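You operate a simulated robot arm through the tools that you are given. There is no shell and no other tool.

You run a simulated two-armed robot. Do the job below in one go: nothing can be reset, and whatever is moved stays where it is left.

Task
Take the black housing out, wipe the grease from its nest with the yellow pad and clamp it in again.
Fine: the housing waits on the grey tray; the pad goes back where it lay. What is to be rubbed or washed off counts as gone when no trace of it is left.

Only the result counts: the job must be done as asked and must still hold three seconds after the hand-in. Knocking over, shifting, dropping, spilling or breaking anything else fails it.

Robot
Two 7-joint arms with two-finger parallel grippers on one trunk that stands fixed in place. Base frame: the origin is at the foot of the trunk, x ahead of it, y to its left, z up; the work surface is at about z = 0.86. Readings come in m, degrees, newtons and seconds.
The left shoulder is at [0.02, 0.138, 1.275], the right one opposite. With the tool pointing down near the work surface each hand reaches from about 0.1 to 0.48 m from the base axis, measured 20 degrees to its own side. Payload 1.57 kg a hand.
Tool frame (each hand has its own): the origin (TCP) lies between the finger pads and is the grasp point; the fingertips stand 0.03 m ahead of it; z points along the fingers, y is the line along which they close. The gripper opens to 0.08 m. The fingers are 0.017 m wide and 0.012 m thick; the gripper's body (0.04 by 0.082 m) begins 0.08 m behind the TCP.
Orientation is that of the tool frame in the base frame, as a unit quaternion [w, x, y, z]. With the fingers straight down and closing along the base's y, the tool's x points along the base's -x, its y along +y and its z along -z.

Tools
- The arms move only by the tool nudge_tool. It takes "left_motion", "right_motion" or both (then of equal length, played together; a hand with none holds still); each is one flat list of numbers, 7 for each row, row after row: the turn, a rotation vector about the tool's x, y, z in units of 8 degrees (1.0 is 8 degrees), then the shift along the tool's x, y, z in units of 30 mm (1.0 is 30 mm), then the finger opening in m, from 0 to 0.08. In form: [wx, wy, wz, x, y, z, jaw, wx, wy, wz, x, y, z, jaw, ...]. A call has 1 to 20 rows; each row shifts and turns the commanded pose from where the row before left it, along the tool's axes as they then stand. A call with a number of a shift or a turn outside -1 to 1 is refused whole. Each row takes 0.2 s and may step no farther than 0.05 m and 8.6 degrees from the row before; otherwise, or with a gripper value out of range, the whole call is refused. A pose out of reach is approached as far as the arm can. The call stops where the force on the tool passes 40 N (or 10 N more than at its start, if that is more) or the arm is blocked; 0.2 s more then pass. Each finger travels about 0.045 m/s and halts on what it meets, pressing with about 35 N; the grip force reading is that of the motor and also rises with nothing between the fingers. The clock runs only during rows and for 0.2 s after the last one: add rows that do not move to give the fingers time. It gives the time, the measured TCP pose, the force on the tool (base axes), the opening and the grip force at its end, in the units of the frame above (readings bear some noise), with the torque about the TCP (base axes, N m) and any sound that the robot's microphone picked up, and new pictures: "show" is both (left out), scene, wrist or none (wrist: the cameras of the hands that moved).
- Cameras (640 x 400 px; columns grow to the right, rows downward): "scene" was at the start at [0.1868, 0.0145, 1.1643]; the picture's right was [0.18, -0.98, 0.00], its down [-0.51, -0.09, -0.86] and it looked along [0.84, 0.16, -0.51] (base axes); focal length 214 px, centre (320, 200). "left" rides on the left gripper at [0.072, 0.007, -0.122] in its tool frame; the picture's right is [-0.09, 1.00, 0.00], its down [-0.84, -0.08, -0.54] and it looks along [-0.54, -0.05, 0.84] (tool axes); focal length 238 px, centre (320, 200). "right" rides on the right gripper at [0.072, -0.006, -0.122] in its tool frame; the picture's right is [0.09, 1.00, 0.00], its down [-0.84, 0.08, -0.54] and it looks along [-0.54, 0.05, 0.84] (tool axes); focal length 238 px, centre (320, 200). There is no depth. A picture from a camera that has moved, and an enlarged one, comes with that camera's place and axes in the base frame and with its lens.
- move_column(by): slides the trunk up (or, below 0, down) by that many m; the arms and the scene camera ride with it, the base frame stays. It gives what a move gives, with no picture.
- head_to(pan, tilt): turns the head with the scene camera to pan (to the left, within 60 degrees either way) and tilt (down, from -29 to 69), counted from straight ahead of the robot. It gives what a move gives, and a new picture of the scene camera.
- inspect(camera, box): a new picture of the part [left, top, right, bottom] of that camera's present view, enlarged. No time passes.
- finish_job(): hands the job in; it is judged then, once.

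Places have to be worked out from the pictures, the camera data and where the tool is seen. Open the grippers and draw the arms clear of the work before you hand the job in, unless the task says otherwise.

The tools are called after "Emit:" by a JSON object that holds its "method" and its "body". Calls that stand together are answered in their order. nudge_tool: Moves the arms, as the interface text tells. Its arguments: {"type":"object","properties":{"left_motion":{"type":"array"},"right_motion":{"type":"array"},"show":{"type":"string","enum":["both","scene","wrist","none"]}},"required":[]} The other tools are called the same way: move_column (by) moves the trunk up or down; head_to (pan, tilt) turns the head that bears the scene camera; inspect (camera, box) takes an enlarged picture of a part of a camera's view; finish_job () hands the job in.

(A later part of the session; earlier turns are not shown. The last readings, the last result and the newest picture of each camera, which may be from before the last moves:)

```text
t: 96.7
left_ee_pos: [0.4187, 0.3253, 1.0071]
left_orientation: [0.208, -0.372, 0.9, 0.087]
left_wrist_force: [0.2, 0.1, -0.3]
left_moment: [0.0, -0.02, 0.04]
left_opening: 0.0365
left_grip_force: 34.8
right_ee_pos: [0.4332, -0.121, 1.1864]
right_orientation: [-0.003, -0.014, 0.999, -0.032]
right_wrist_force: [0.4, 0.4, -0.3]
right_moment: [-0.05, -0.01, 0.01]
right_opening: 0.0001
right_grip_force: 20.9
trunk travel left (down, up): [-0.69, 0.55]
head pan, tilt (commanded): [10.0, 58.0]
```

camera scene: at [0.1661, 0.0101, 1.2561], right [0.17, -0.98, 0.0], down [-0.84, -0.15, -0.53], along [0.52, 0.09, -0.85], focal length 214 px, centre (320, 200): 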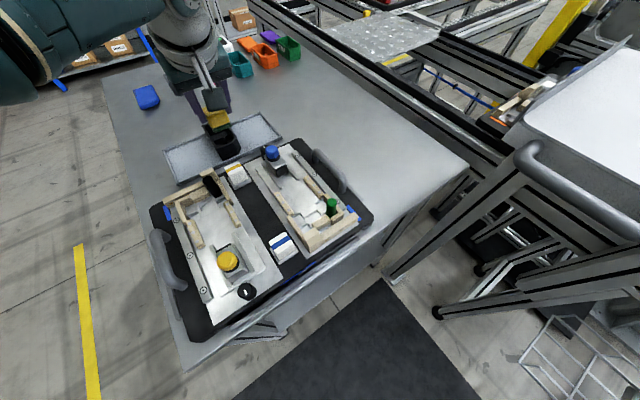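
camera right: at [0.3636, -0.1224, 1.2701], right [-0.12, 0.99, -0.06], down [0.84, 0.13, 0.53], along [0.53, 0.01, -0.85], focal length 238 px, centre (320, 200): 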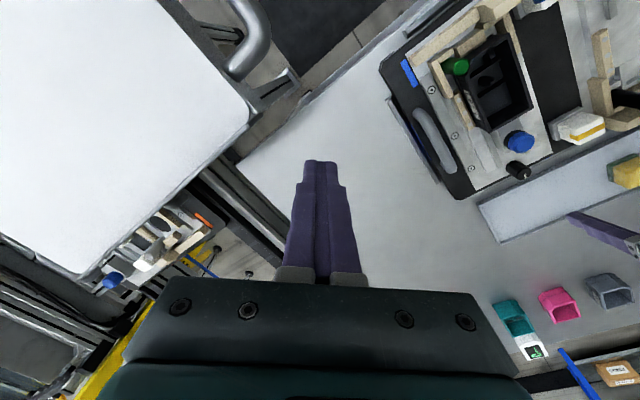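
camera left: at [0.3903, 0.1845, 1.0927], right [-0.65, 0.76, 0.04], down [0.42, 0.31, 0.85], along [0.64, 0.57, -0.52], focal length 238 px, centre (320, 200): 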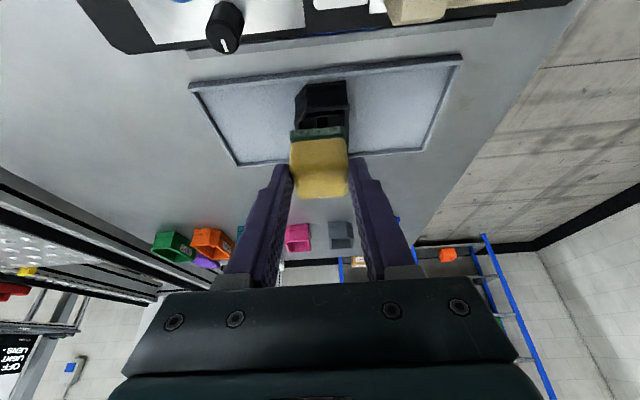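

Trunk is at +0.04. I move out over the pad's place while rising 50 mm, then lower the trunk the rest of the way.

Emit:
{"method": "nudge_tool", "body": {"left_motion": [0, 0, 0, -0.66, 0.015, -0.135, 0.02, 0, 0, 0, -0.66, 0.015, -0.135, 0.02, 0, 0, 0, -0.66, 0.015, -0.135, 0.02, 0, 0, 0, -0.66, 0.015, -0.135, 0.02, 0, 0, 0, 0, 0, 0, 0.02], "show": "none"}}

Emit:
{"method": "move_column", "body": {"by": -0.09}}

Emit:
{"method": "inspect", "body": {"camera": "left", "box": [180, 0, 460, 220]}}

Emit:
{"method": "inspect", "body": {"camera": "scene", "box": [0, 0, 640, 400]}}

```text
t: 97.9
left_ee_pos: [0.4628, 0.3724, 1.0553]
left_orientation: [0.208, -0.372, 0.9, 0.087]
left_wrist_force: [0.8, -0.5, -0.4]
left_moment: [0.03, -0.01, -0.05]
left_opening: 0.0365
left_grip_force: 34.9
right_ee_pos: [0.4337, -0.1201, 1.1884]
right_orientation: [-0.003, -0.014, 0.999, -0.031]
right_wrist_force: [-0.7, 0.0, -1.3]
right_moment: [0.0, -0.02, -0.02]
right_opening: 0.0
right_grip_force: 21.1
trunk travel left (down, up): [-0.69, 0.55]
head pan, tilt (commanded): [10.0, 58.0]
```

```text
t: 99.2
left_ee_pos: [0.4634, 0.3718, 0.9657]
left_orientation: [0.208, -0.372, 0.901, 0.087]
left_wrist_force: [-0.3, 0.4, -0.9]
left_moment: [0.01, 0.0, 0.03]
left_opening: 0.0367
left_grip_force: 34.9
right_ee_pos: [0.4347, -0.1214, 1.0974]
right_orientation: [-0.003, -0.014, 0.999, -0.03]
right_wrist_force: [-0.3, -0.6, 0.2]
right_moment: [0.01, 0.0, -0.03]
right_opening: 0.0001
right_grip_force: 21.5
trunk travel left (down, up): [-0.6, 0.64]
head pan, tilt (commanded): [10.0, 58.0]
```

```text
1.82 times, centred on (320, 110) of left
camera zoom: at [0.3755, 0.2924, 1.042], right [-0.64, 0.76, 0.04], down [0.42, 0.31, 0.85], along [0.64, 0.57, -0.52], focal length 433 px, centre (320, 364)
```

zoom: 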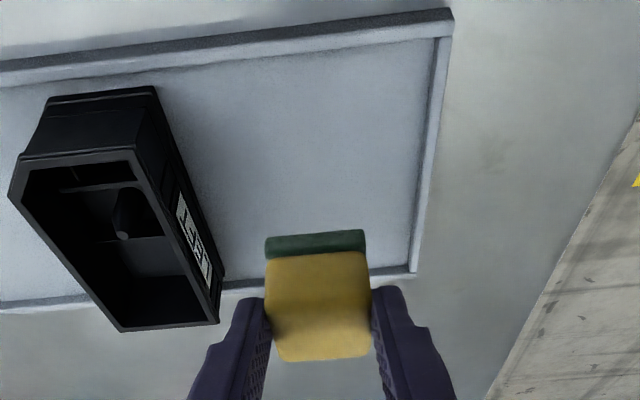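

```text
1.00 times, centred on (320, 200) of scene (not enlarged: the box is as wide or as high as the picture)
camera zoom: at [0.1662, 0.0102, 1.0761], right [0.17, -0.98, 0.0], down [-0.84, -0.15, -0.53], along [0.52, 0.09, -0.85], focal length 214 px, centre (320, 200)
```

zoom: 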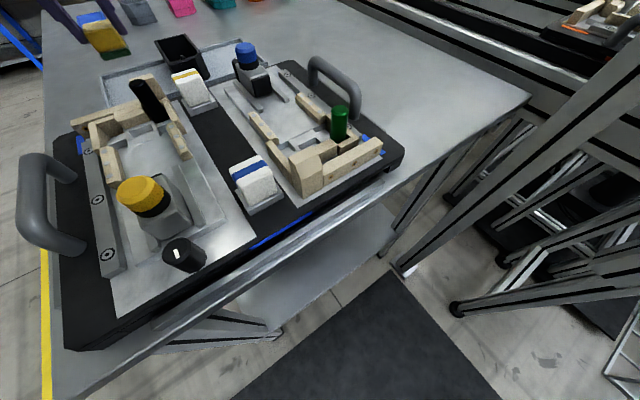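

Directly over its old place. I lower 46 mm and fix the half-degree pitch difference.

Emit:
{"method": "nudge_tool", "body": {"left_motion": [0, -0.06, 0, 0.228, 0, 0.457, 0.02, 0, 0, 0, 0.228, 0, 0.457, 0.02, 0, 0, 0, 0.228, 0, 0.457, 0.02, 0, 0, 0, 0, 0, 0, 0.02], "show": "wrist"}}

Emit:
{"method": "inspect", "body": {"camera": "left", "box": [220, 60, 420, 240]}}

```text
t: 100.2
left_ee_pos: [0.4627, 0.3713, 0.9197]
left_orientation: [0.211, -0.372, 0.899, 0.088]
left_wrist_force: [-0.7, 0.2, -0.4]
left_moment: [0.0, 0.0, 0.0]
left_opening: 0.0362
left_grip_force: 34.4
right_ee_pos: [0.434, -0.1205, 1.0984]
right_orientation: [-0.004, -0.013, 0.999, -0.032]
right_wrist_force: [0.5, 0.0, 0.0]
right_moment: [-0.02, 0.02, -0.01]
right_opening: 0.0001
right_grip_force: 21.4
trunk travel left (down, up): [-0.6, 0.64]
head pan, tilt (commanded): [10.0, 58.0]
camera left: at [0.3747, 0.2918, 0.9951], right [-0.64, 0.76, 0.04], down [0.41, 0.3, 0.86], along [0.64, 0.57, -0.51], focal length 238 px, centre (320, 200)
```

left: 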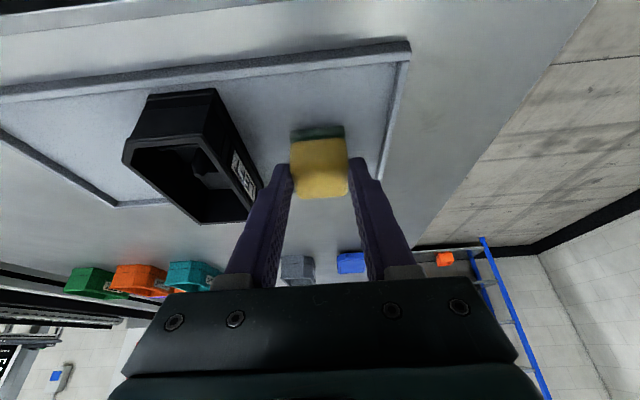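

```text
2.22 times, centred on (320, 150) of left
camera zoom: at [0.3747, 0.2918, 0.9951], right [-0.64, 0.76, 0.04], down [0.41, 0.3, 0.86], along [0.64, 0.57, -0.51], focal length 530 px, centre (320, 311)
```

zoom: 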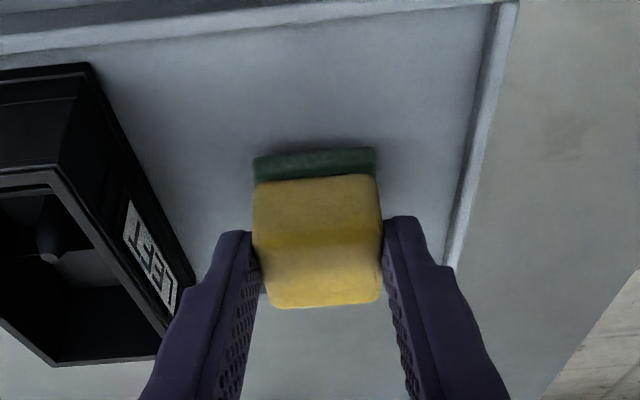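

6 mm above the rest height. I apply the ~2 mm sideways correction (the pad had shifted that much when first gripped) and lower to the tray.

Emit:
{"method": "nudge_tool", "body": {"left_motion": [0, 0, 0, 0.02, 0.07, 0.075, 0.02, 0, 0, 0, 0.037, 0, 0.075, 0.02, 0, 0, 0, 0, 0, 0, 0.02], "show": "none"}}

```text
t: 101.0
left_ee_pos: [0.4613, 0.3734, 0.9139]
left_orientation: [0.212, -0.372, 0.899, 0.089]
left_wrist_force: [0.1, 0.0, 0.5]
left_moment: [0.0, 0.01, -0.01]
left_opening: 0.0366
left_grip_force: 35.5
right_ee_pos: [0.4345, -0.1225, 1.0978]
right_orientation: [-0.004, -0.014, 0.999, -0.031]
right_wrist_force: [0.3, 0.9, -0.5]
right_moment: [-0.01, 0.02, -0.03]
right_opening: 0.0001
right_grip_force: 20.9
trunk travel left (down, up): [-0.6, 0.64]
head pan, tilt (commanded): [10.0, 58.0]
```

At rest height; I go down another 0.8 mm to feel the tray before letting go.

Emit:
{"method": "nudge_tool", "body": {"left_motion": [0, 0, 0, 0.012, 0, 0.024, 0.02, 0, 0, 0, 0, 0, 0, 0.02], "show": "none"}}

```text
t: 101.5
left_ee_pos: [0.4621, 0.373, 0.914]
left_orientation: [0.211, -0.372, 0.899, 0.089]
left_wrist_force: [-0.6, 0.2, -0.7]
left_moment: [-0.01, 0.04, -0.02]
left_opening: 0.0363
left_grip_force: 35.1
right_ee_pos: [0.4346, -0.1217, 1.0979]
right_orientation: [-0.004, -0.014, 0.999, -0.031]
right_wrist_force: [-0.3, -0.1, -0.1]
right_moment: [-0.01, -0.01, 0.0]
right_opening: 0.0001
right_grip_force: 21.2
trunk travel left (down, up): [-0.6, 0.64]
head pan, tilt (commanded): [10.0, 58.0]
```

No contact yet; another 1 mm.

Emit:
{"method": "nudge_tool", "body": {"left_motion": [0, 0, 0, 0.015, 0, 0.03, 0.02, 0, 0, 0, 0, 0, 0, 0.02], "show": "wrist"}}

Emit:
{"method": "inspect", "body": {"camera": "left", "box": [220, 60, 420, 240]}}

```text
t: 102.2
left_ee_pos: [0.4622, 0.3743, 0.9125]
left_orientation: [0.212, -0.372, 0.899, 0.089]
left_wrist_force: [-0.6, -0.6, 3.4]
left_moment: [0.03, -0.02, 0.02]
left_opening: 0.0364
left_grip_force: 35.2
right_ee_pos: [0.4332, -0.121, 1.0973]
right_orientation: [-0.005, -0.014, 0.999, -0.032]
right_wrist_force: [0.5, 0.4, 0.2]
right_moment: [0.02, 0.01, -0.02]
right_opening: 0.0
right_grip_force: 21.4
trunk travel left (down, up): [-0.6, 0.64]
head pan, tilt (commanded): [10.0, 58.0]
camera left: at [0.3742, 0.2938, 0.9889], right [-0.64, 0.76, 0.04], down [0.41, 0.3, 0.86], along [0.64, 0.57, -0.51], focal length 238 px, centre (320, 200)
```

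left: 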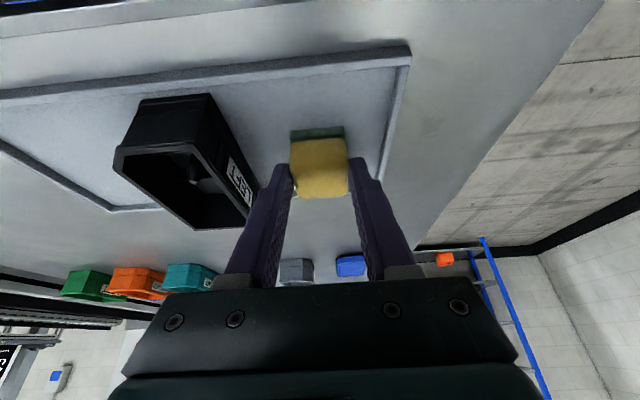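

```text
2.22 times, centred on (320, 150) of left
camera zoom: at [0.3742, 0.2938, 0.9889], right [-0.64, 0.76, 0.04], down [0.41, 0.3, 0.86], along [0.64, 0.57, -0.51], focal length 530 px, centre (320, 311)
```

zoom: 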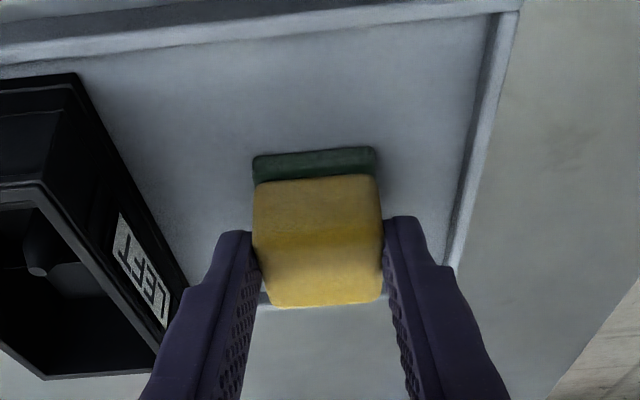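

Light contact (3 N). Compared with the first picture the pad is within ~1–2 mm of its old place; I nudge it 1.3 mm back and release.

Emit:
{"method": "nudge_tool", "body": {"left_motion": [0, 0, 0, 0.039, 0, -0.019, 0.02, 0, 0, 0, 0, 0, 0, 0.03, 0, 0, 0, 0, 0, 0, 0.04, 0, 0, 0, 0, 0, 0, 0.05, 0, 0, 0, 0, 0, 0, 0.06, 0, 0, 0, 0, 0, 0, 0.06], "show": "wrist"}}

Emit:
{"method": "inspect", "body": {"camera": "left", "box": [220, 60, 420, 240]}}

```text
t: 103.5
left_ee_pos: [0.4606, 0.3729, 0.913]
left_orientation: [0.212, -0.372, 0.9, 0.088]
left_wrist_force: [0.9, 0.6, 0.3]
left_moment: [0.01, 0.03, 0.0]
left_opening: 0.0601
left_grip_force: 0.1
right_ee_pos: [0.4341, -0.1202, 1.0972]
right_orientation: [-0.004, -0.014, 0.999, -0.031]
right_wrist_force: [-0.3, 0.4, 0.5]
right_moment: [-0.03, -0.03, -0.02]
right_opening: 0.0001
right_grip_force: 21.6
trunk travel left (down, up): [-0.6, 0.64]
head pan, tilt (commanded): [10.0, 58.0]
camera left: at [0.373, 0.2925, 0.9886], right [-0.64, 0.76, 0.04], down [0.41, 0.3, 0.86], along [0.64, 0.57, -0.51], focal length 238 px, centre (320, 200)
```

left: 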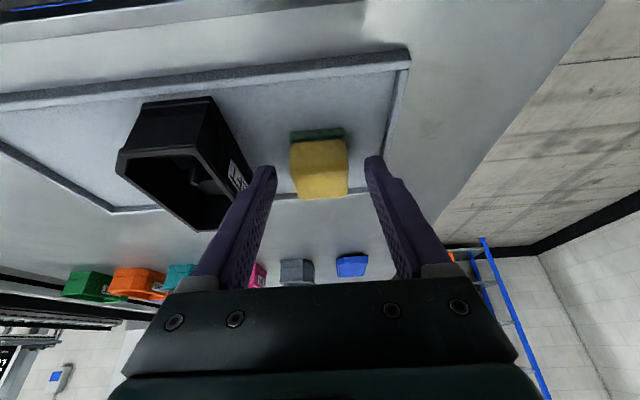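

```text
2.22 times, centred on (320, 150) of left
camera zoom: at [0.373, 0.2925, 0.9886], right [-0.64, 0.76, 0.04], down [0.41, 0.3, 0.86], along [0.64, 0.57, -0.51], focal length 530 px, centre (320, 311)
```

zoom: 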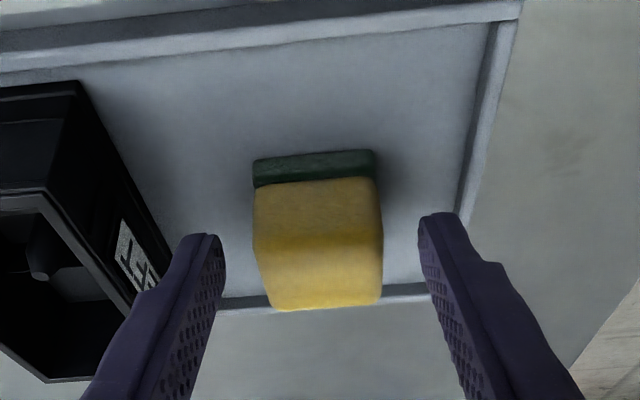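

The pad is back in place. I rise, shift over to the housing with open fingers, and check alignment before descending.

Emit:
{"method": "nudge_tool", "body": {"left_motion": [0, 0, 0, -0.26, 0, -0.522, 0.06, 0, 0, 0, -0.26, 0, -0.522, 0.07, 0, 0, 0, -0.26, 0, -0.522, 0.08, 0, 0, 0, -0.26, 0, -0.522, 0.08, 0, 0, 0, -0.053, -0.725, 0.026, 0.08, 0, 0, 0, -0.053, -0.725, 0.026, 0.08, 0, 0, 0, -0.053, -0.725, 0.026, 0.08, 0, 0, 0, -0.053, -0.725, 0.026, 0.08, 0, 0, 0, 0, 0, 0, 0.08], "show": "both"}}

Emit:
{"method": "inspect", "body": {"camera": "left", "box": [180, 0, 480, 260]}}

```text
t: 105.5
left_ee_pos: [0.5263, 0.3165, 0.9818]
left_orientation: [0.213, -0.372, 0.899, 0.089]
left_wrist_force: [-0.2, -0.4, 0.3]
left_moment: [0.02, -0.02, -0.01]
left_opening: 0.0799
left_grip_force: 0.1
right_ee_pos: [0.4336, -0.1217, 1.0967]
right_orientation: [-0.004, -0.014, 0.999, -0.031]
right_wrist_force: [0.4, 0.2, 0.5]
right_moment: [-0.03, 0.01, 0.0]
right_opening: 0.0
right_grip_force: 21.3
trunk travel left (down, up): [-0.6, 0.64]
head pan, tilt (commanded): [10.0, 58.0]
camera scene: at [0.1661, 0.0101, 1.0761], right [0.17, -0.98, 0.0], down [-0.84, -0.15, -0.53], along [0.52, 0.09, -0.85], focal length 214 px, centre (320, 200)
camera left: at [0.4393, 0.2361, 1.0586], right [-0.64, 0.76, 0.04], down [0.41, 0.3, 0.86], along [0.64, 0.57, -0.51], focal length 238 px, centre (320, 200)
```

scene: 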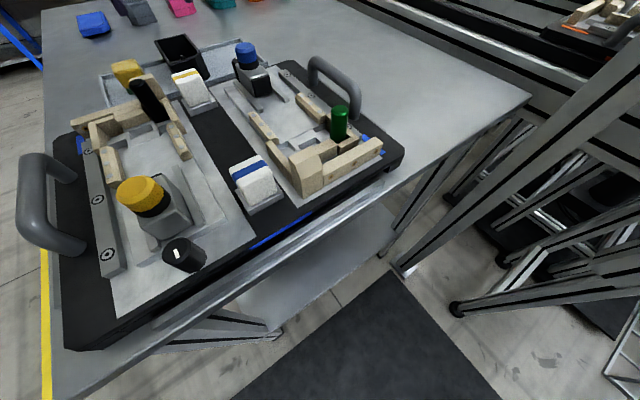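
left: 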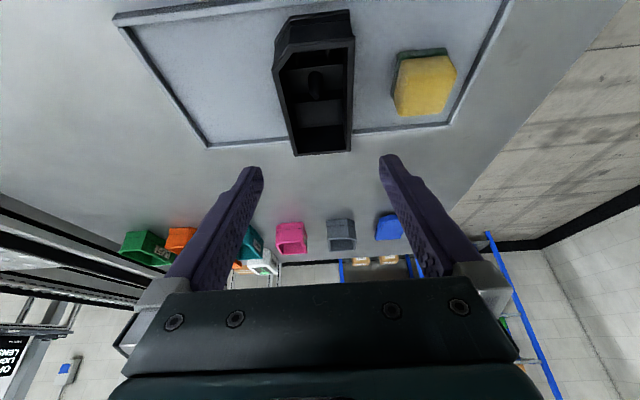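

```text
1.54 times, centred on (330, 130) of left
camera zoom: at [0.4393, 0.2361, 1.0586], right [-0.64, 0.76, 0.04], down [0.41, 0.3, 0.86], along [0.64, 0.57, -0.51], focal length 367 px, centre (305, 308)
```

zoom: 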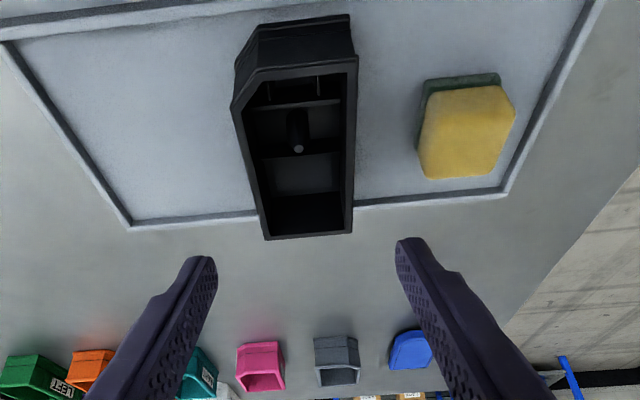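

Well aligned. I descend to the same pose at which I had released it.

Emit:
{"method": "nudge_tool", "body": {"left_motion": [0, 0, 0, 0.219, 0, 0.438, 0.08, 0, 0, 0, 0.219, 0, 0.438, 0.08, 0, 0, 0, 0.219, 0, 0.438, 0.08, 0, 0, 0, 0.219, 0, 0.438, 0.08, 0, 0, 0, 0.205, 0, 0.41, 0.08, 0, 0, 0, 0, 0, 0, 0.08], "show": "wrist"}}

Emit:
{"method": "inspect", "body": {"camera": "left", "box": [180, 0, 480, 260]}}

```text
t: 107.0
left_ee_pos: [0.5275, 0.3156, 0.9096]
left_orientation: [0.212, -0.372, 0.899, 0.089]
left_wrist_force: [-1.1, 0.7, -0.6]
left_moment: [-0.02, 0.02, 0.01]
left_opening: 0.0798
left_grip_force: 0.2
right_ee_pos: [0.4335, -0.121, 1.0969]
right_orientation: [-0.004, -0.015, 0.999, -0.032]
right_wrist_force: [0.2, 0.6, 0.2]
right_moment: [0.02, -0.02, -0.01]
right_opening: 0.0
right_grip_force: 21.4
trunk travel left (down, up): [-0.6, 0.64]
head pan, tilt (commanded): [10.0, 58.0]
camera left: at [0.4394, 0.2361, 0.9863], right [-0.64, 0.76, 0.04], down [0.41, 0.3, 0.86], along [0.64, 0.57, -0.51], focal length 238 px, centre (320, 200)
```

left: 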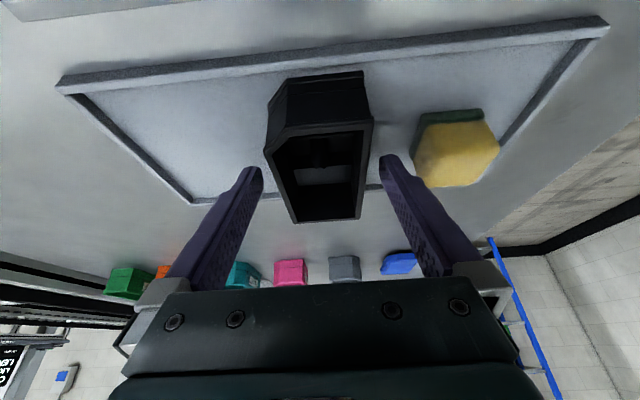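

```text
1.54 times, centred on (330, 130) of left
camera zoom: at [0.4394, 0.2361, 0.9863], right [-0.64, 0.76, 0.04], down [0.41, 0.3, 0.86], along [0.64, 0.57, -0.51], focal length 367 px, centre (305, 308)
```

zoom: 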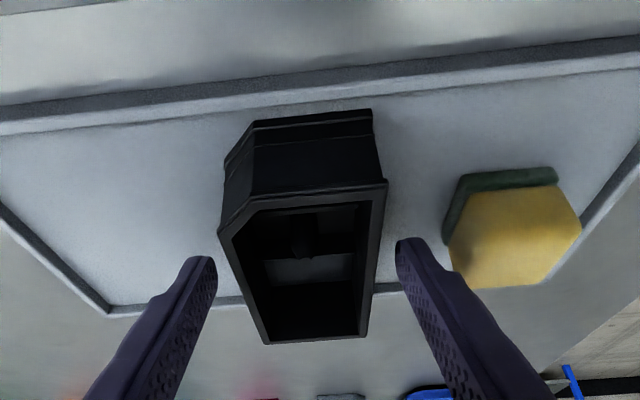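

About 1.5 mm high; I lower that bit and close on the housing.

Emit:
{"method": "nudge_tool", "body": {"left_motion": [0, 0, 0, 0.02, 0, 0.039, 0.08, 0, 0, 0, 0, 0, 0, 0.06, 0, 0, 0, 0, 0, 0, 0.045, 0, 0, 0, 0, 0, 0, 0.045, 0, 0, 0, 0, 0, 0, 0.045, 0, 0, 0, 0, 0, 0, 0.045], "show": "wrist"}}

Emit:
{"method": "inspect", "body": {"camera": "left", "box": [180, 0, 480, 260]}}

```text
t: 108.3
left_ee_pos: [0.5269, 0.3163, 0.9091]
left_orientation: [0.211, -0.372, 0.899, 0.088]
left_wrist_force: [-0.8, -0.9, -0.2]
left_moment: [0.02, -0.02, 0.0]
left_opening: 0.0532
left_grip_force: 35.1
right_ee_pos: [0.4342, -0.121, 1.0976]
right_orientation: [-0.004, -0.014, 0.999, -0.032]
right_wrist_force: [-0.8, -0.6, -0.2]
right_moment: [0.01, 0.01, 0.0]
right_opening: 0.0001
right_grip_force: 21.2
trunk travel left (down, up): [-0.6, 0.64]
head pan, tilt (commanded): [10.0, 58.0]
camera left: at [0.4392, 0.2361, 0.9851], right [-0.64, 0.76, 0.04], down [0.41, 0.3, 0.86], along [0.64, 0.57, -0.51], focal length 238 px, centre (320, 200)
```

left: 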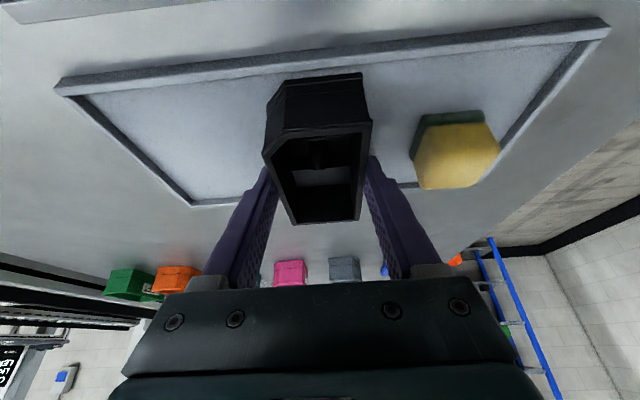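

```text
1.54 times, centred on (330, 130) of left
camera zoom: at [0.4392, 0.2361, 0.9851], right [-0.64, 0.76, 0.04], down [0.41, 0.3, 0.86], along [0.64, 0.57, -0.51], focal length 367 px, centre (305, 308)
```

zoom: 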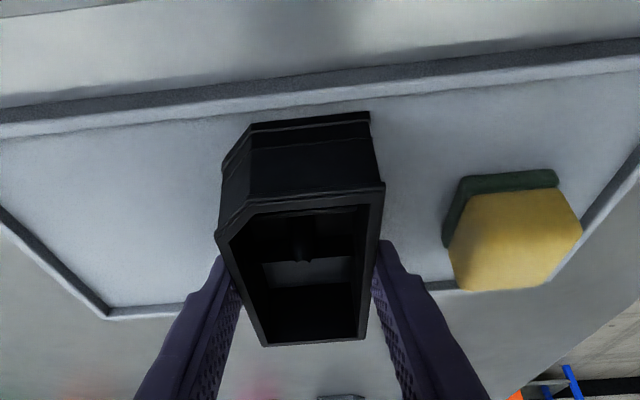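

Gripped at 53 mm again. I lift it 100 mm and then look at the arm's posture with the head camera before choosing the route back.

Emit:
{"method": "nudge_tool", "body": {"left_motion": [0, 0, 0, -0.297, 0, -0.597, 0.045, 0, 0, 0, -0.297, 0, -0.597, 0.045, 0, 0, 0, -0.297, 0, -0.597, 0.045, 0, 0, 0, -0.297, 0, -0.597, 0.045, 0, 0, 0, -0.297, 0, -0.597, 0.045, 0, 0, 0, 0, 0, 0, 0.045], "show": "wrist"}}

Emit:
{"method": "head_to", "body": {"pan": 55, "tilt": 5}}

```text
t: 109.8
left_ee_pos: [0.5269, 0.3165, 1.009]
left_orientation: [0.212, -0.371, 0.9, 0.088]
left_wrist_force: [-0.9, 0.4, -1.2]
left_moment: [0.0, -0.02, 0.0]
left_opening: 0.0533
left_grip_force: 34.9
right_ee_pos: [0.4333, -0.122, 1.0967]
right_orientation: [-0.003, -0.014, 0.999, -0.031]
right_wrist_force: [-0.2, 0.2, 0.1]
right_moment: [-0.01, 0.04, 0.02]
right_opening: 0.0
right_grip_force: 21.5
trunk travel left (down, up): [-0.6, 0.64]
head pan, tilt (commanded): [10.0, 58.0]
camera left: at [0.4387, 0.2363, 1.0843], right [-0.64, 0.76, 0.04], down [0.42, 0.3, 0.86], along [0.64, 0.57, -0.51], focal length 238 px, centre (320, 200)
```

left: 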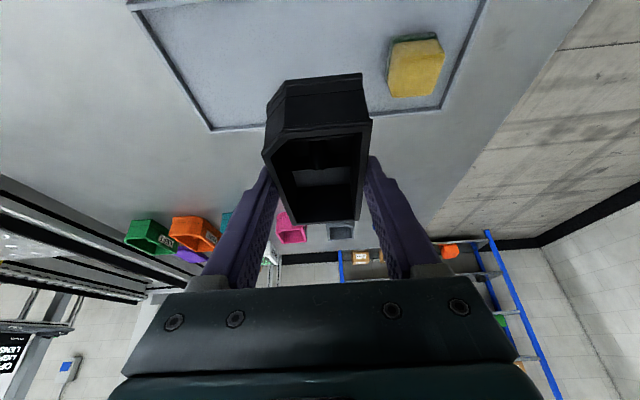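

```text
t: 111.0
left_ee_pos: [0.527, 0.3161, 1.0087]
left_orientation: [0.211, -0.372, 0.899, 0.088]
left_wrist_force: [-0.7, 0.4, -1.9]
left_moment: [0.0, 0.03, -0.01]
left_opening: 0.0533
left_grip_force: 34.6
right_ee_pos: [0.4342, -0.1217, 1.0978]
right_orientation: [-0.004, -0.015, 0.999, -0.032]
right_wrist_force: [-0.7, 0.8, 0.1]
right_moment: [-0.02, 0.0, 0.0]
right_opening: 0.0
right_grip_force: 21.8
trunk travel left (down, up): [-0.6, 0.64]
head pan, tilt (commanded): [55.0, 5.0]
camera scene: at [0.1509, 0.0733, 1.1561], right [0.82, -0.57, 0.0], down [-0.05, -0.07, -1.0], along [0.57, 0.82, -0.09], focal length 214 px, centre (320, 200)
```

scene: 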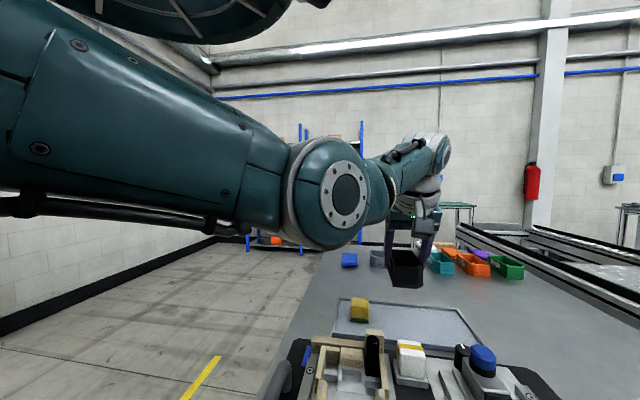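

The arm is in the elbow-low posture that blocked before. The earlier good posture over the nest came from passing through an upright tool pose, so I repeat that route: trunk up 0.10 m, hand inward, then upright tool (the empty housing may tilt in the air).

Emit:
{"method": "move_column", "body": {"by": 0.1}}

Emit:
{"method": "nudge_tool", "body": {"left_motion": [0, 0, 0, 0.874, -0.13, -0.12, 0.045, 0, 0, 0, 0.874, -0.13, -0.12, 0.045, 0, 0, 0, 0.874, -0.13, -0.12, 0.045, 0, 0, 0, 0.874, -0.13, -0.12, 0.045, 0, 0.82, 0, 0, 0, 0, 0.045, 0, 0.82, 0, 0, 0, 0, 0.045, 0, 0.82, 0, 0, 0, 0, 0.045, 0, 0.82, 0, 0, 0, 0, 0.045, 0, 0, 0, 0, 0, 0, 0.045], "show": "both"}}

```text
t: 112.3
left_ee_pos: [0.5271, 0.3165, 1.107]
left_orientation: [0.212, -0.371, 0.9, 0.088]
left_wrist_force: [-0.1, 0.2, -1.2]
left_moment: [-0.01, 0.01, -0.03]
left_opening: 0.0532
left_grip_force: 34.8
right_ee_pos: [0.4339, -0.1204, 1.1973]
right_orientation: [-0.004, -0.014, 0.999, -0.031]
right_wrist_force: [0.3, 1.2, 0.1]
right_moment: [0.02, 0.01, 0.0]
right_opening: 0.0
right_grip_force: 20.9
trunk travel left (down, up): [-0.7, 0.54]
head pan, tilt (commanded): [55.0, 5.0]
```

```text
t: 114.3
left_ee_pos: [0.467, 0.2342, 1.075]
left_orientation: [0.001, -0.382, 0.924, 0.002]
left_wrist_force: [0.8, 0.4, -1.1]
left_moment: [0.0, -0.02, 0.0]
left_opening: 0.0533
left_grip_force: 35.2
right_ee_pos: [0.4342, -0.1201, 1.1986]
right_orientation: [-0.004, -0.014, 0.999, -0.032]
right_wrist_force: [-0.3, 0.6, -0.1]
right_moment: [0.02, -0.01, -0.03]
right_opening: 0.0
right_grip_force: 20.9
trunk travel left (down, up): [-0.7, 0.54]
head pan, tilt (commanded): [55.0, 5.0]
camera scene: at [0.1509, 0.0734, 1.2562], right [0.82, -0.57, 0.0], down [-0.05, -0.07, -1.0], along [0.57, 0.82, -0.09], focal length 214 px, centre (320, 200)
camera left: at [0.4118, 0.1873, 1.1946], right [-0.64, 0.77, 0.0], down [0.65, 0.53, 0.54], along [0.42, 0.35, -0.84], focal length 238 px, centre (320, 200)
```

scene: 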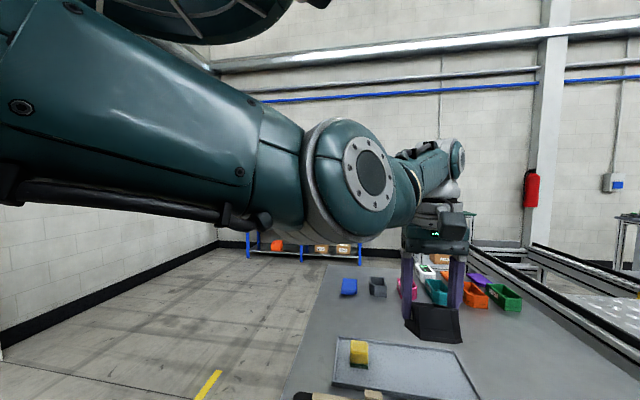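
left: 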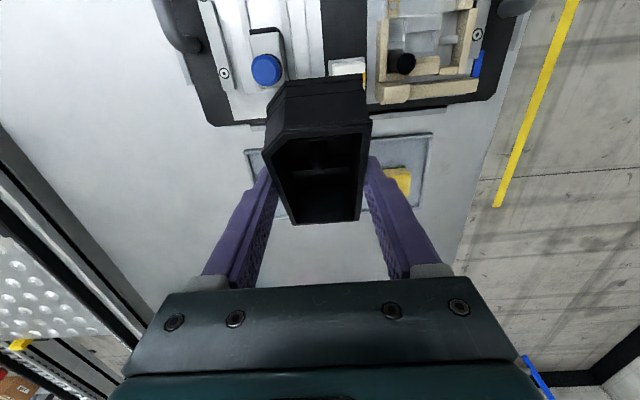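

Upright at (0.467, 0.234, 1.075). Next I repeat the earlier leg to above the clamp, staying about 10 cm above it.

Emit:
{"method": "nudge_tool", "body": {"left_motion": [0, 0, 0, 0.716, -0.393, 0.25, 0.045, 0, 0, 0, 0.716, -0.393, 0.25, 0.045, 0, 0, 0, 0.716, -0.393, 0.25, 0.045, 0, 0, 0, 0.716, -0.393, 0.25, 0.045, 0, 0, 0, 0, 0, 0, 0.045], "show": "both"}}

```text
t: 115.5
left_ee_pos: [0.4388, 0.1405, 1.0443]
left_orientation: [0.001, -0.382, 0.924, 0.002]
left_wrist_force: [0.2, 0.4, -1.8]
left_moment: [0.0, -0.03, -0.02]
left_opening: 0.0532
left_grip_force: 35.5
right_ee_pos: [0.4344, -0.1219, 1.1977]
right_orientation: [-0.004, -0.015, 0.999, -0.032]
right_wrist_force: [0.2, 0.3, 0.5]
right_moment: [-0.01, 0.0, 0.0]
right_opening: 0.0001
right_grip_force: 21.2
trunk travel left (down, up): [-0.7, 0.54]
head pan, tilt (commanded): [55.0, 5.0]
camera scene: at [0.1508, 0.0734, 1.2562], right [0.82, -0.57, 0.0], down [-0.05, -0.07, -1.0], along [0.57, 0.82, -0.09], focal length 214 px, centre (320, 200)
camera left: at [0.3837, 0.093, 1.1647], right [-0.64, 0.77, 0.0], down [0.65, 0.53, 0.55], along [0.42, 0.35, -0.84], focal length 238 px, centre (320, 200)
```

scene: 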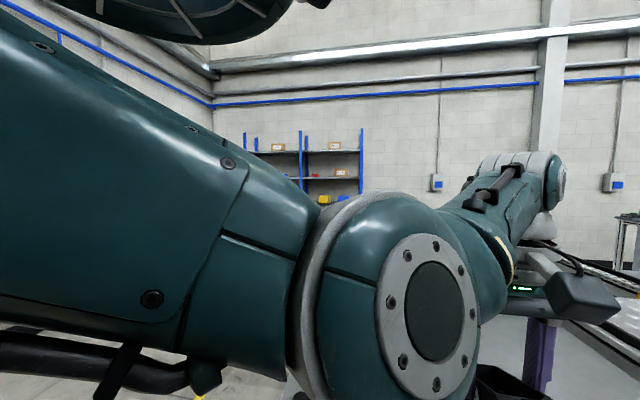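
left: 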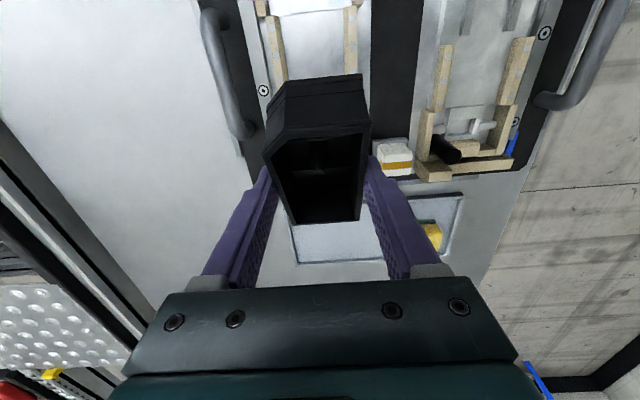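

I now repeat the same sequence that gave the good posture: out 2 cm, up to the limit, inward, and pitching while moving.

Emit:
{"method": "nudge_tool", "body": {"left_motion": [0, 0, 0, -0.69, 0.05, 0, 0.045, 0, 0, 0, 0, 0, -0.8, 0.045, 0, 0, 0, 0, 0, -0.8, 0.045, 0, 0, 0, 0.75, 0, -0.8, 0.045, 0, 0, 0, 0.75, 0, 0, 0.045, 0, 0, 0, 0.75, 0, 0, 0.045, 0, -0.7625, 0, 0.75, 0, 0, 0.045, 0, -0.7625, 0, 0.75, -0.06, 0, 0.045, 0, -0.7625, 0, 0, 0, 0, 0.045, 0, -0.7625, 0, 0, 0, 0, 0.045], "show": "both"}}

```text
t: 117.7
left_ee_pos: [0.4306, 0.0864, 1.0929]
left_orientation: [0.204, -0.381, 0.897, 0.087]
left_wrist_force: [0.4, 0.0, -1.3]
left_moment: [-0.04, 0.01, -0.01]
left_opening: 0.0532
left_grip_force: 35.0
left hand out of reach, approached as far as the arm can: row 4, 5, 6, 7, 8
right_ee_pos: [0.4343, -0.1211, 1.197]
right_orientation: [-0.004, -0.014, 0.999, -0.033]
right_wrist_force: [-0.1, -0.3, -0.3]
right_moment: [-0.01, 0.01, 0.05]
right_opening: 0.0
right_grip_force: 21.6
trunk travel left (down, up): [-0.7, 0.54]
head pan, tilt (commanded): [55.0, 5.0]
camera scene: at [0.1508, 0.0734, 1.2562], right [0.82, -0.57, 0.0], down [-0.05, -0.07, -1.0], along [0.57, 0.82, -0.09], focal length 214 px, centre (320, 200)
camera left: at [0.344, 0.0054, 1.1696], right [-0.66, 0.75, 0.04], down [0.42, 0.32, 0.85], along [0.62, 0.58, -0.53], focal length 238 px, centre (320, 200)
```

scene: 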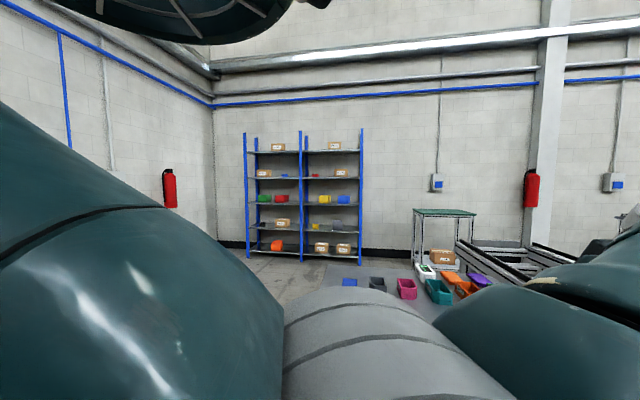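
left: 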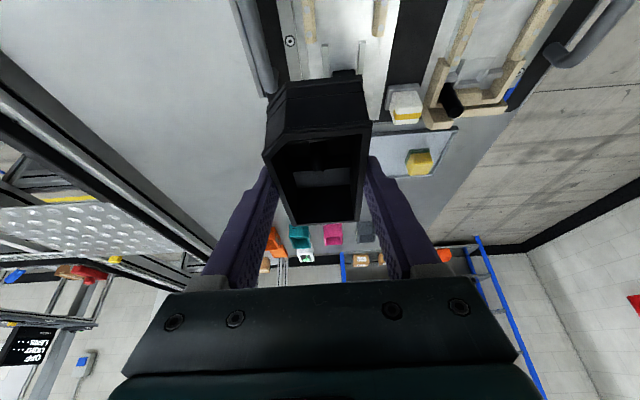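

The tool pose is right; I look downward with the head to see where the elbow is now.

Emit:
{"method": "head_to", "body": {"pan": 20, "tilt": 50}}

```text
t: 118.8
left_ee_pos: [0.4274, 0.0864, 1.0852]
left_orientation: [0.201, -0.379, 0.898, 0.093]
left_wrist_force: [0.2, 0.1, -0.9]
left_moment: [0.01, 0.01, 0.0]
left_opening: 0.0532
left_grip_force: 34.9
right_ee_pos: [0.434, -0.1223, 1.1974]
right_orientation: [-0.004, -0.014, 0.999, -0.031]
right_wrist_force: [-0.8, 0.3, -0.1]
right_moment: [0.03, -0.02, -0.01]
right_opening: 0.0
right_grip_force: 21.1
trunk travel left (down, up): [-0.7, 0.54]
head pan, tilt (commanded): [20.0, 50.0]
camera scene: at [0.1523, 0.0736, 1.2498], right [0.81, -0.58, 0.0], down [-0.09, -0.13, -0.99], along [0.58, 0.8, -0.16], focal length 214 px, centre (320, 200)
```

scene: 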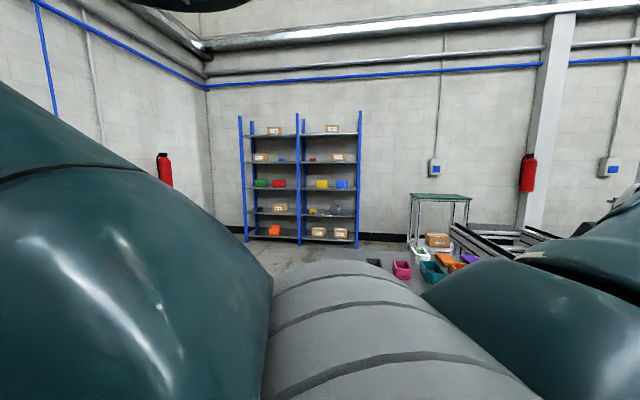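

The elbow is right at the head and blocks it from turning. I put the head back and draw the hand outward to free it.

Emit:
{"method": "head_to", "body": {"pan": 55, "tilt": 5}}

Emit:
{"method": "nudge_tool", "body": {"left_motion": [0, 0, 0, -0.8, 0.3, 0.4, 0.045, 0, 0, 0, -0.8, 0.3, 0.4, 0.045, 0, 0, 0, -0.8, 0.3, 0.4, 0.045, 0, 0, 0, -0.8, 0.3, 0.4, 0.045, 0, 0, 0, 0, 0, 0, 0.045], "show": "both"}}

```text
t: 119.9
left_ee_pos: [0.4265, 0.0863, 1.0856]
left_orientation: [0.2, -0.378, 0.899, 0.093]
left_wrist_force: [0.3, -0.5, -1.3]
left_moment: [0.0, 0.04, 0.02]
left_opening: 0.0534
left_grip_force: 34.5
right_ee_pos: [0.4349, -0.1215, 1.1981]
right_orientation: [-0.003, -0.014, 0.999, -0.031]
right_wrist_force: [-0.3, 1.4, -0.3]
right_moment: [0.0, 0.02, 0.0]
right_opening: 0.0
right_grip_force: 21.3
trunk travel left (down, up): [-0.7, 0.54]
head pan, tilt (commanded): [55.0, 5.0]
camera scene: at [0.1509, 0.0734, 1.2561], right [0.82, -0.57, 0.0], down [-0.05, -0.07, -1.0], along [0.57, 0.82, -0.09], focal length 214 px, centre (320, 200)
```

scene: 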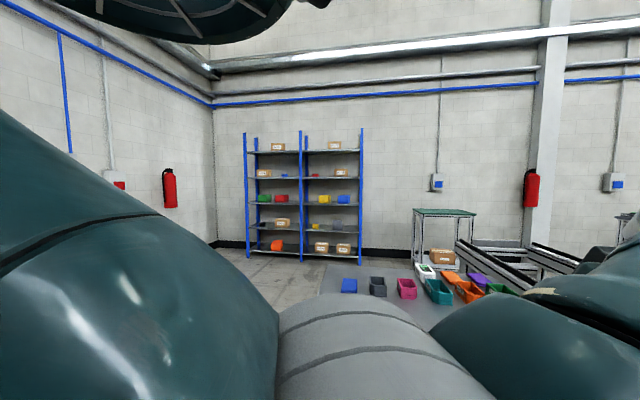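

```text
t: 121.1
left_ee_pos: [0.4755, 0.1772, 1.0844]
left_orientation: [0.197, -0.373, 0.903, 0.082]
left_wrist_force: [-0.7, 0.9, -0.9]
left_moment: [-0.02, 0.01, 0.0]
left_opening: 0.0536
left_grip_force: 35.1
right_ee_pos: [0.4339, -0.122, 1.198]
right_orientation: [-0.003, -0.015, 0.999, -0.031]
right_wrist_force: [0.1, -0.2, 0.8]
right_moment: [-0.02, -0.02, 0.02]
right_opening: 0.0
right_grip_force: 20.7
trunk travel left (down, up): [-0.7, 0.54]
head pan, tilt (commanded): [55.0, 5.0]
camera scene: at [0.1509, 0.0734, 1.2562], right [0.82, -0.57, 0.0], down [-0.05, -0.07, -1.0], along [0.57, 0.82, -0.09], focal length 214 px, centre (320, 200)
camera left: at [0.3888, 0.0983, 1.1644], right [-0.64, 0.76, 0.04], down [0.43, 0.32, 0.84], along [0.63, 0.56, -0.54], focal length 238 px, centre (320, 200)
```

scene: 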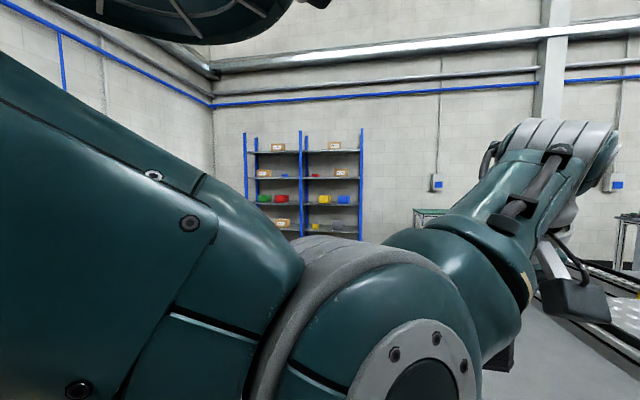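
left: 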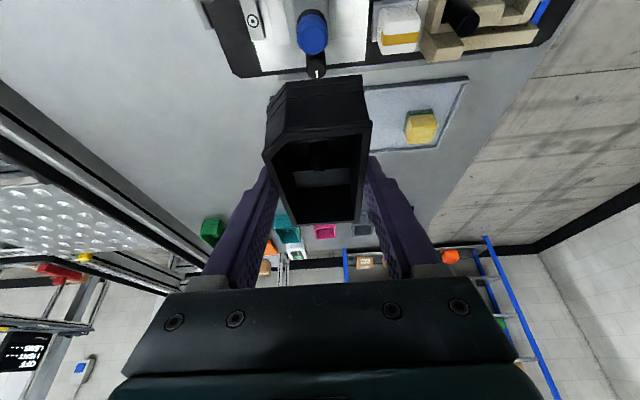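

Part of the trouble is the head itself, turned toward that arm. I move the hand further out, then turn the head fully to the right to give the left elbow room.

Emit:
{"method": "nudge_tool", "body": {"left_motion": [0, 0, 0, -0.8, 0.3, 0.35, 0.045, 0, 0, 0, -0.8, 0.3, 0.35, 0.045, 0, 0, 0, -0.8, 0.3, 0.35, 0.045, 0, 0, 0, 0, 0, 0, 0.045], "show": "none"}}

Emit:
{"method": "head_to", "body": {"pan": -60, "tilt": 10}}

```text
t: 122.1
left_ee_pos: [0.5115, 0.2516, 1.0864]
left_orientation: [0.197, -0.373, 0.903, 0.083]
left_wrist_force: [0.2, -0.5, -1.0]
left_moment: [-0.01, -0.02, 0.04]
left_opening: 0.053
left_grip_force: 34.9
right_ee_pos: [0.4336, -0.1213, 1.1981]
right_orientation: [-0.004, -0.014, 0.999, -0.031]
right_wrist_force: [-0.1, -0.2, -0.5]
right_moment: [-0.02, 0.02, 0.01]
right_opening: 0.0001
right_grip_force: 21.4
trunk travel left (down, up): [-0.7, 0.54]
head pan, tilt (commanded): [55.0, 5.0]
```

```text
t: 124.1
left_ee_pos: [0.5115, 0.2515, 1.0864]
left_orientation: [0.196, -0.374, 0.903, 0.083]
left_wrist_force: [0.6, 0.1, -0.2]
left_moment: [0.0, 0.03, 0.03]
left_opening: 0.0535
left_grip_force: 35.1
right_ee_pos: [0.4337, -0.121, 1.198]
right_orientation: [-0.004, -0.015, 0.999, -0.032]
right_wrist_force: [-1.0, -0.5, 0.3]
right_moment: [-0.01, 0.0, -0.01]
right_opening: 0.0
right_grip_force: 21.7
trunk travel left (down, up): [-0.7, 0.54]
head pan, tilt (commanded): [-60.0, 10.0]
camera scene: at [0.1447, -0.0823, 1.2481], right [-0.87, -0.5, 0.0], down [-0.09, 0.15, -0.98], along [0.49, -0.85, -0.17], focal length 214 px, centre (320, 200)
```

scene: 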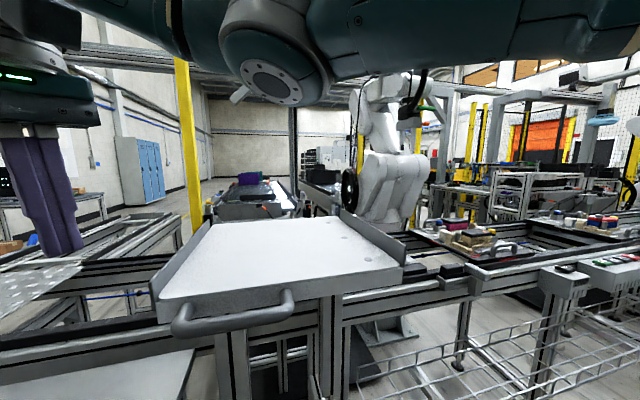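

The cart stands as before and the head is out of the way. I try the direct way in again at trunk +0.05, well above everything.

Emit:
{"method": "nudge_tool", "body": {"left_motion": [0, 0, 0, 0.885, -0.121, -0.268, 0.045, 0, 0, 0, 0.885, -0.121, -0.268, 0.045, 0, 0, 0, 0.885, -0.121, -0.268, 0.045, 0, 0, 0, 0.885, -0.121, -0.268, 0.045, 0, 0, 0, 0.885, -0.121, -0.268, 0.045, 0, 0, 0, 0.885, -0.121, -0.268, 0.045, 0, 0, 0, 0.885, -0.121, -0.268, 0.045, 0, 0, 0, 0.885, -0.121, -0.268, 0.045, 0, 0, 0, 0, 0, 0, 0.045], "show": "both"}}

```text
t: 126.3
left_ee_pos: [0.3845, 0.1084, 1.0516]
left_orientation: [0.212, -0.386, 0.891, 0.114]
left_wrist_force: [0.1, -0.6, -1.2]
left_moment: [-0.01, 0.02, 0.03]
left_opening: 0.0531
left_grip_force: 35.3
right_ee_pos: [0.4339, -0.1225, 1.1974]
right_orientation: [-0.004, -0.014, 0.999, -0.031]
right_wrist_force: [-0.8, 0.2, 0.3]
right_moment: [0.0, -0.02, 0.01]
right_opening: 0.0
right_grip_force: 21.8
trunk travel left (down, up): [-0.7, 0.54]
head pan, tilt (commanded): [-60.0, 10.0]
stopped in row 9 (left hand): the arm was blocked; the commanded pose is now the measured one
camera scene: at [0.1447, -0.0822, 1.2481], right [-0.87, -0.5, 0.0], down [-0.09, 0.15, -0.98], along [0.49, -0.85, -0.17], focal length 214 px, centre (320, 200)
camera left: at [0.3003, 0.0215, 1.1259], right [-0.68, 0.73, 0.08], down [0.41, 0.28, 0.87], along [0.61, 0.62, -0.49], focal length 238 px, centre (320, 200)
```

scene: 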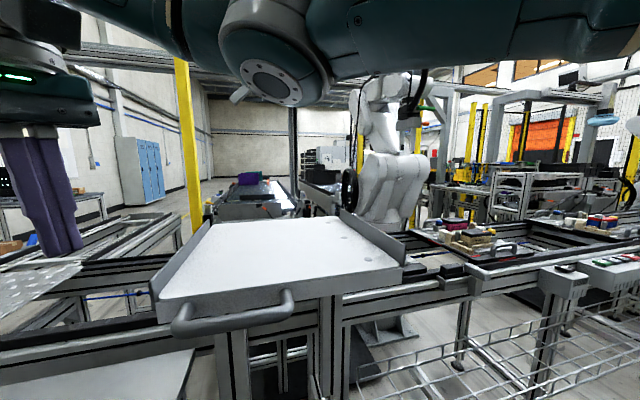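
left: 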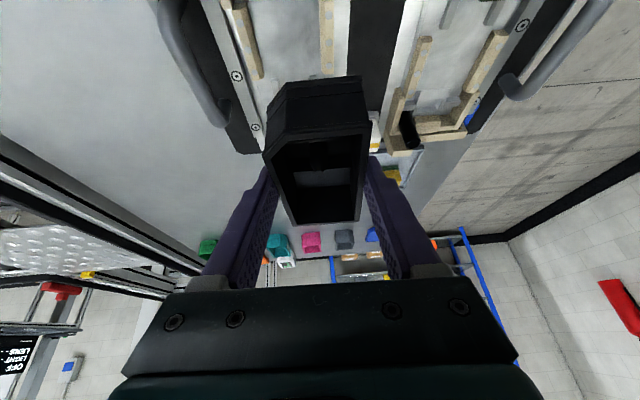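

The block comes from the elbow hanging low, which over-bends the wrist at this height. With the shoulder higher relative to the hand the bend relaxes, so I back out, correct the drift, raise the trunk 0.10 m and lower the hand accordingly.

Emit:
{"method": "nudge_tool", "body": {"left_motion": [0, 0, 0, -0.74, -0.035, 0.387, 0.045, 0, 0, 0, -0.74, -0.035, 0.387, 0.045, 0.195, 0.07, 0.069, -0.74, -0.035, 0.387, 0.045, 0.195, 0.07, 0.069, -0.74, -0.035, 0.387, 0.045, 0, 0, 0, 0, 0, 0, 0.045], "show": "none"}}

Emit:
{"method": "move_column", "body": {"by": 0.1}}

```text
t: 127.5
left_ee_pos: [0.4556, 0.1728, 1.052]
left_orientation: [0.211, -0.371, 0.9, 0.083]
left_wrist_force: [0.4, -0.4, -0.9]
left_moment: [-0.01, 0.03, 0.02]
left_opening: 0.0532
left_grip_force: 34.8
right_ee_pos: [0.4341, -0.1219, 1.1978]
right_orientation: [-0.004, -0.014, 0.999, -0.031]
right_wrist_force: [-0.4, -0.6, 0.3]
right_moment: [0.0, 0.02, 0.02]
right_opening: 0.0
right_grip_force: 21.1
trunk travel left (down, up): [-0.7, 0.54]
head pan, tilt (commanded): [-60.0, 10.0]
```

```text
t: 128.8
left_ee_pos: [0.455, 0.1727, 1.1515]
left_orientation: [0.211, -0.37, 0.901, 0.083]
left_wrist_force: [0.0, 0.0, -1.6]
left_moment: [-0.02, 0.0, -0.05]
left_opening: 0.0531
left_grip_force: 35.6
right_ee_pos: [0.4342, -0.1217, 1.2973]
right_orientation: [-0.004, -0.014, 0.999, -0.031]
right_wrist_force: [-0.1, -0.5, 0.6]
right_moment: [0.04, 0.04, 0.03]
right_opening: 0.0
right_grip_force: 21.3
trunk travel left (down, up): [-0.8, 0.44]
head pan, tilt (commanded): [-60.0, 10.0]
```

Now I lower the hand 130 mm in place (housing bottom stays ≥3 cm above the clamp cap).

Emit:
{"method": "nudge_tool", "body": {"left_motion": [0, 0, 0, 0.323, 0, 0.646, 0.045, 0, 0, 0, 0.323, 0, 0.646, 0.045, 0, 0, 0, 0.323, 0, 0.646, 0.045, 0, 0, 0, 0.323, 0, 0.646, 0.045, 0, 0, 0, 0.323, 0, 0.646, 0.045, 0, 0, 0, 0.323, 0, 0.646, 0.045, 0, 0, 0, 0, 0, 0, 0.045], "show": "both"}}

```text
t: 130.4
left_ee_pos: [0.4553, 0.1735, 1.0212]
left_orientation: [0.21, -0.37, 0.901, 0.082]
left_wrist_force: [0.2, -0.3, -1.6]
left_moment: [-0.01, 0.02, -0.02]
left_opening: 0.0535
left_grip_force: 34.7
right_ee_pos: [0.4333, -0.1213, 1.2971]
right_orientation: [-0.004, -0.014, 0.999, -0.032]
right_wrist_force: [-0.6, 0.8, -0.5]
right_moment: [0.01, 0.0, -0.03]
right_opening: 0.0
right_grip_force: 21.8
trunk travel left (down, up): [-0.8, 0.44]
head pan, tilt (commanded): [-60.0, 10.0]
camera scene: at [0.1447, -0.0823, 1.3481], right [-0.87, -0.5, 0.0], down [-0.09, 0.15, -0.98], along [0.49, -0.85, -0.17], focal length 214 px, centre (320, 200)
camera left: at [0.3663, 0.0938, 1.0978], right [-0.64, 0.77, 0.03], down [0.41, 0.31, 0.86], along [0.65, 0.56, -0.52], focal length 238 px, centre (320, 200)
```

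scene: 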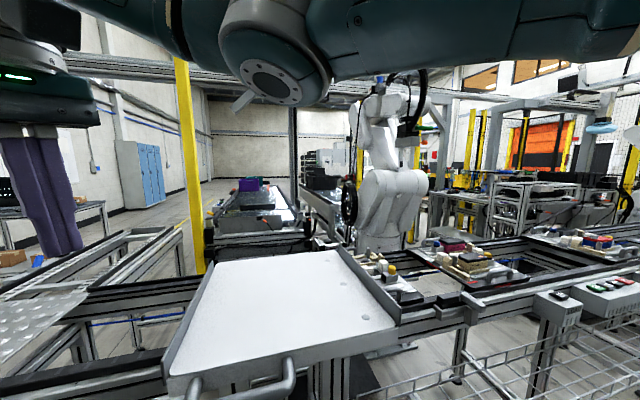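
left: 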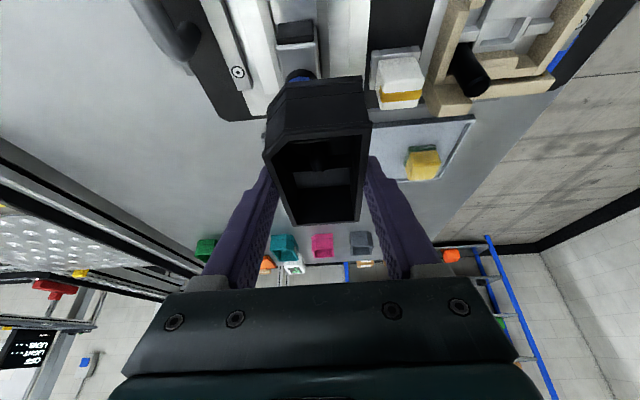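

Now inward to above the nest.

Emit:
{"method": "nudge_tool", "body": {"left_motion": [0, 0, 0, 0.744, -0.087, -0.372, 0.045, 0, 0, 0, 0.744, -0.087, -0.372, 0.045, 0, 0, 0, 0.744, -0.087, -0.372, 0.045, 0, 0, 0, 0.744, -0.087, -0.372, 0.045, 0, 0, 0, 0.744, -0.087, -0.372, 0.045, 0, 0, 0, 0, 0, 0, 0.045], "show": "wrist"}}

```text
t: 132.0
left_ee_pos: [0.383, 0.1274, 1.0171]
left_orientation: [0.232, -0.377, 0.888, 0.127]
left_wrist_force: [0.3, 0.1, -0.9]
left_moment: [-0.02, 0.01, 0.04]
left_opening: 0.0534
left_grip_force: 35.6
right_ee_pos: [0.4326, -0.1204, 1.2976]
right_orientation: [-0.004, -0.013, 0.999, -0.031]
right_wrist_force: [-0.1, 1.0, 0.7]
right_moment: [-0.02, 0.03, -0.01]
right_opening: 0.0001
right_grip_force: 20.7
trunk travel left (down, up): [-0.8, 0.44]
head pan, tilt (commanded): [-60.0, 10.0]
stopped in row 6 (left hand): the arm was blocked; the commanded pose is now the measured one
camera left: at [0.2961, 0.0379, 1.0843], right [-0.67, 0.74, 0.1], down [0.39, 0.24, 0.89], along [0.63, 0.63, -0.45], focal length 238 px, centre (320, 200)
```

left: 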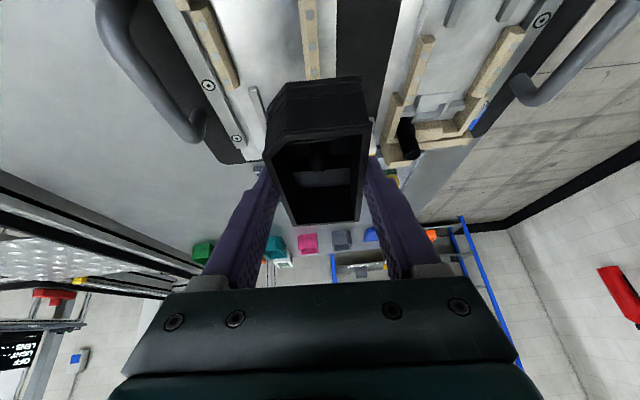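

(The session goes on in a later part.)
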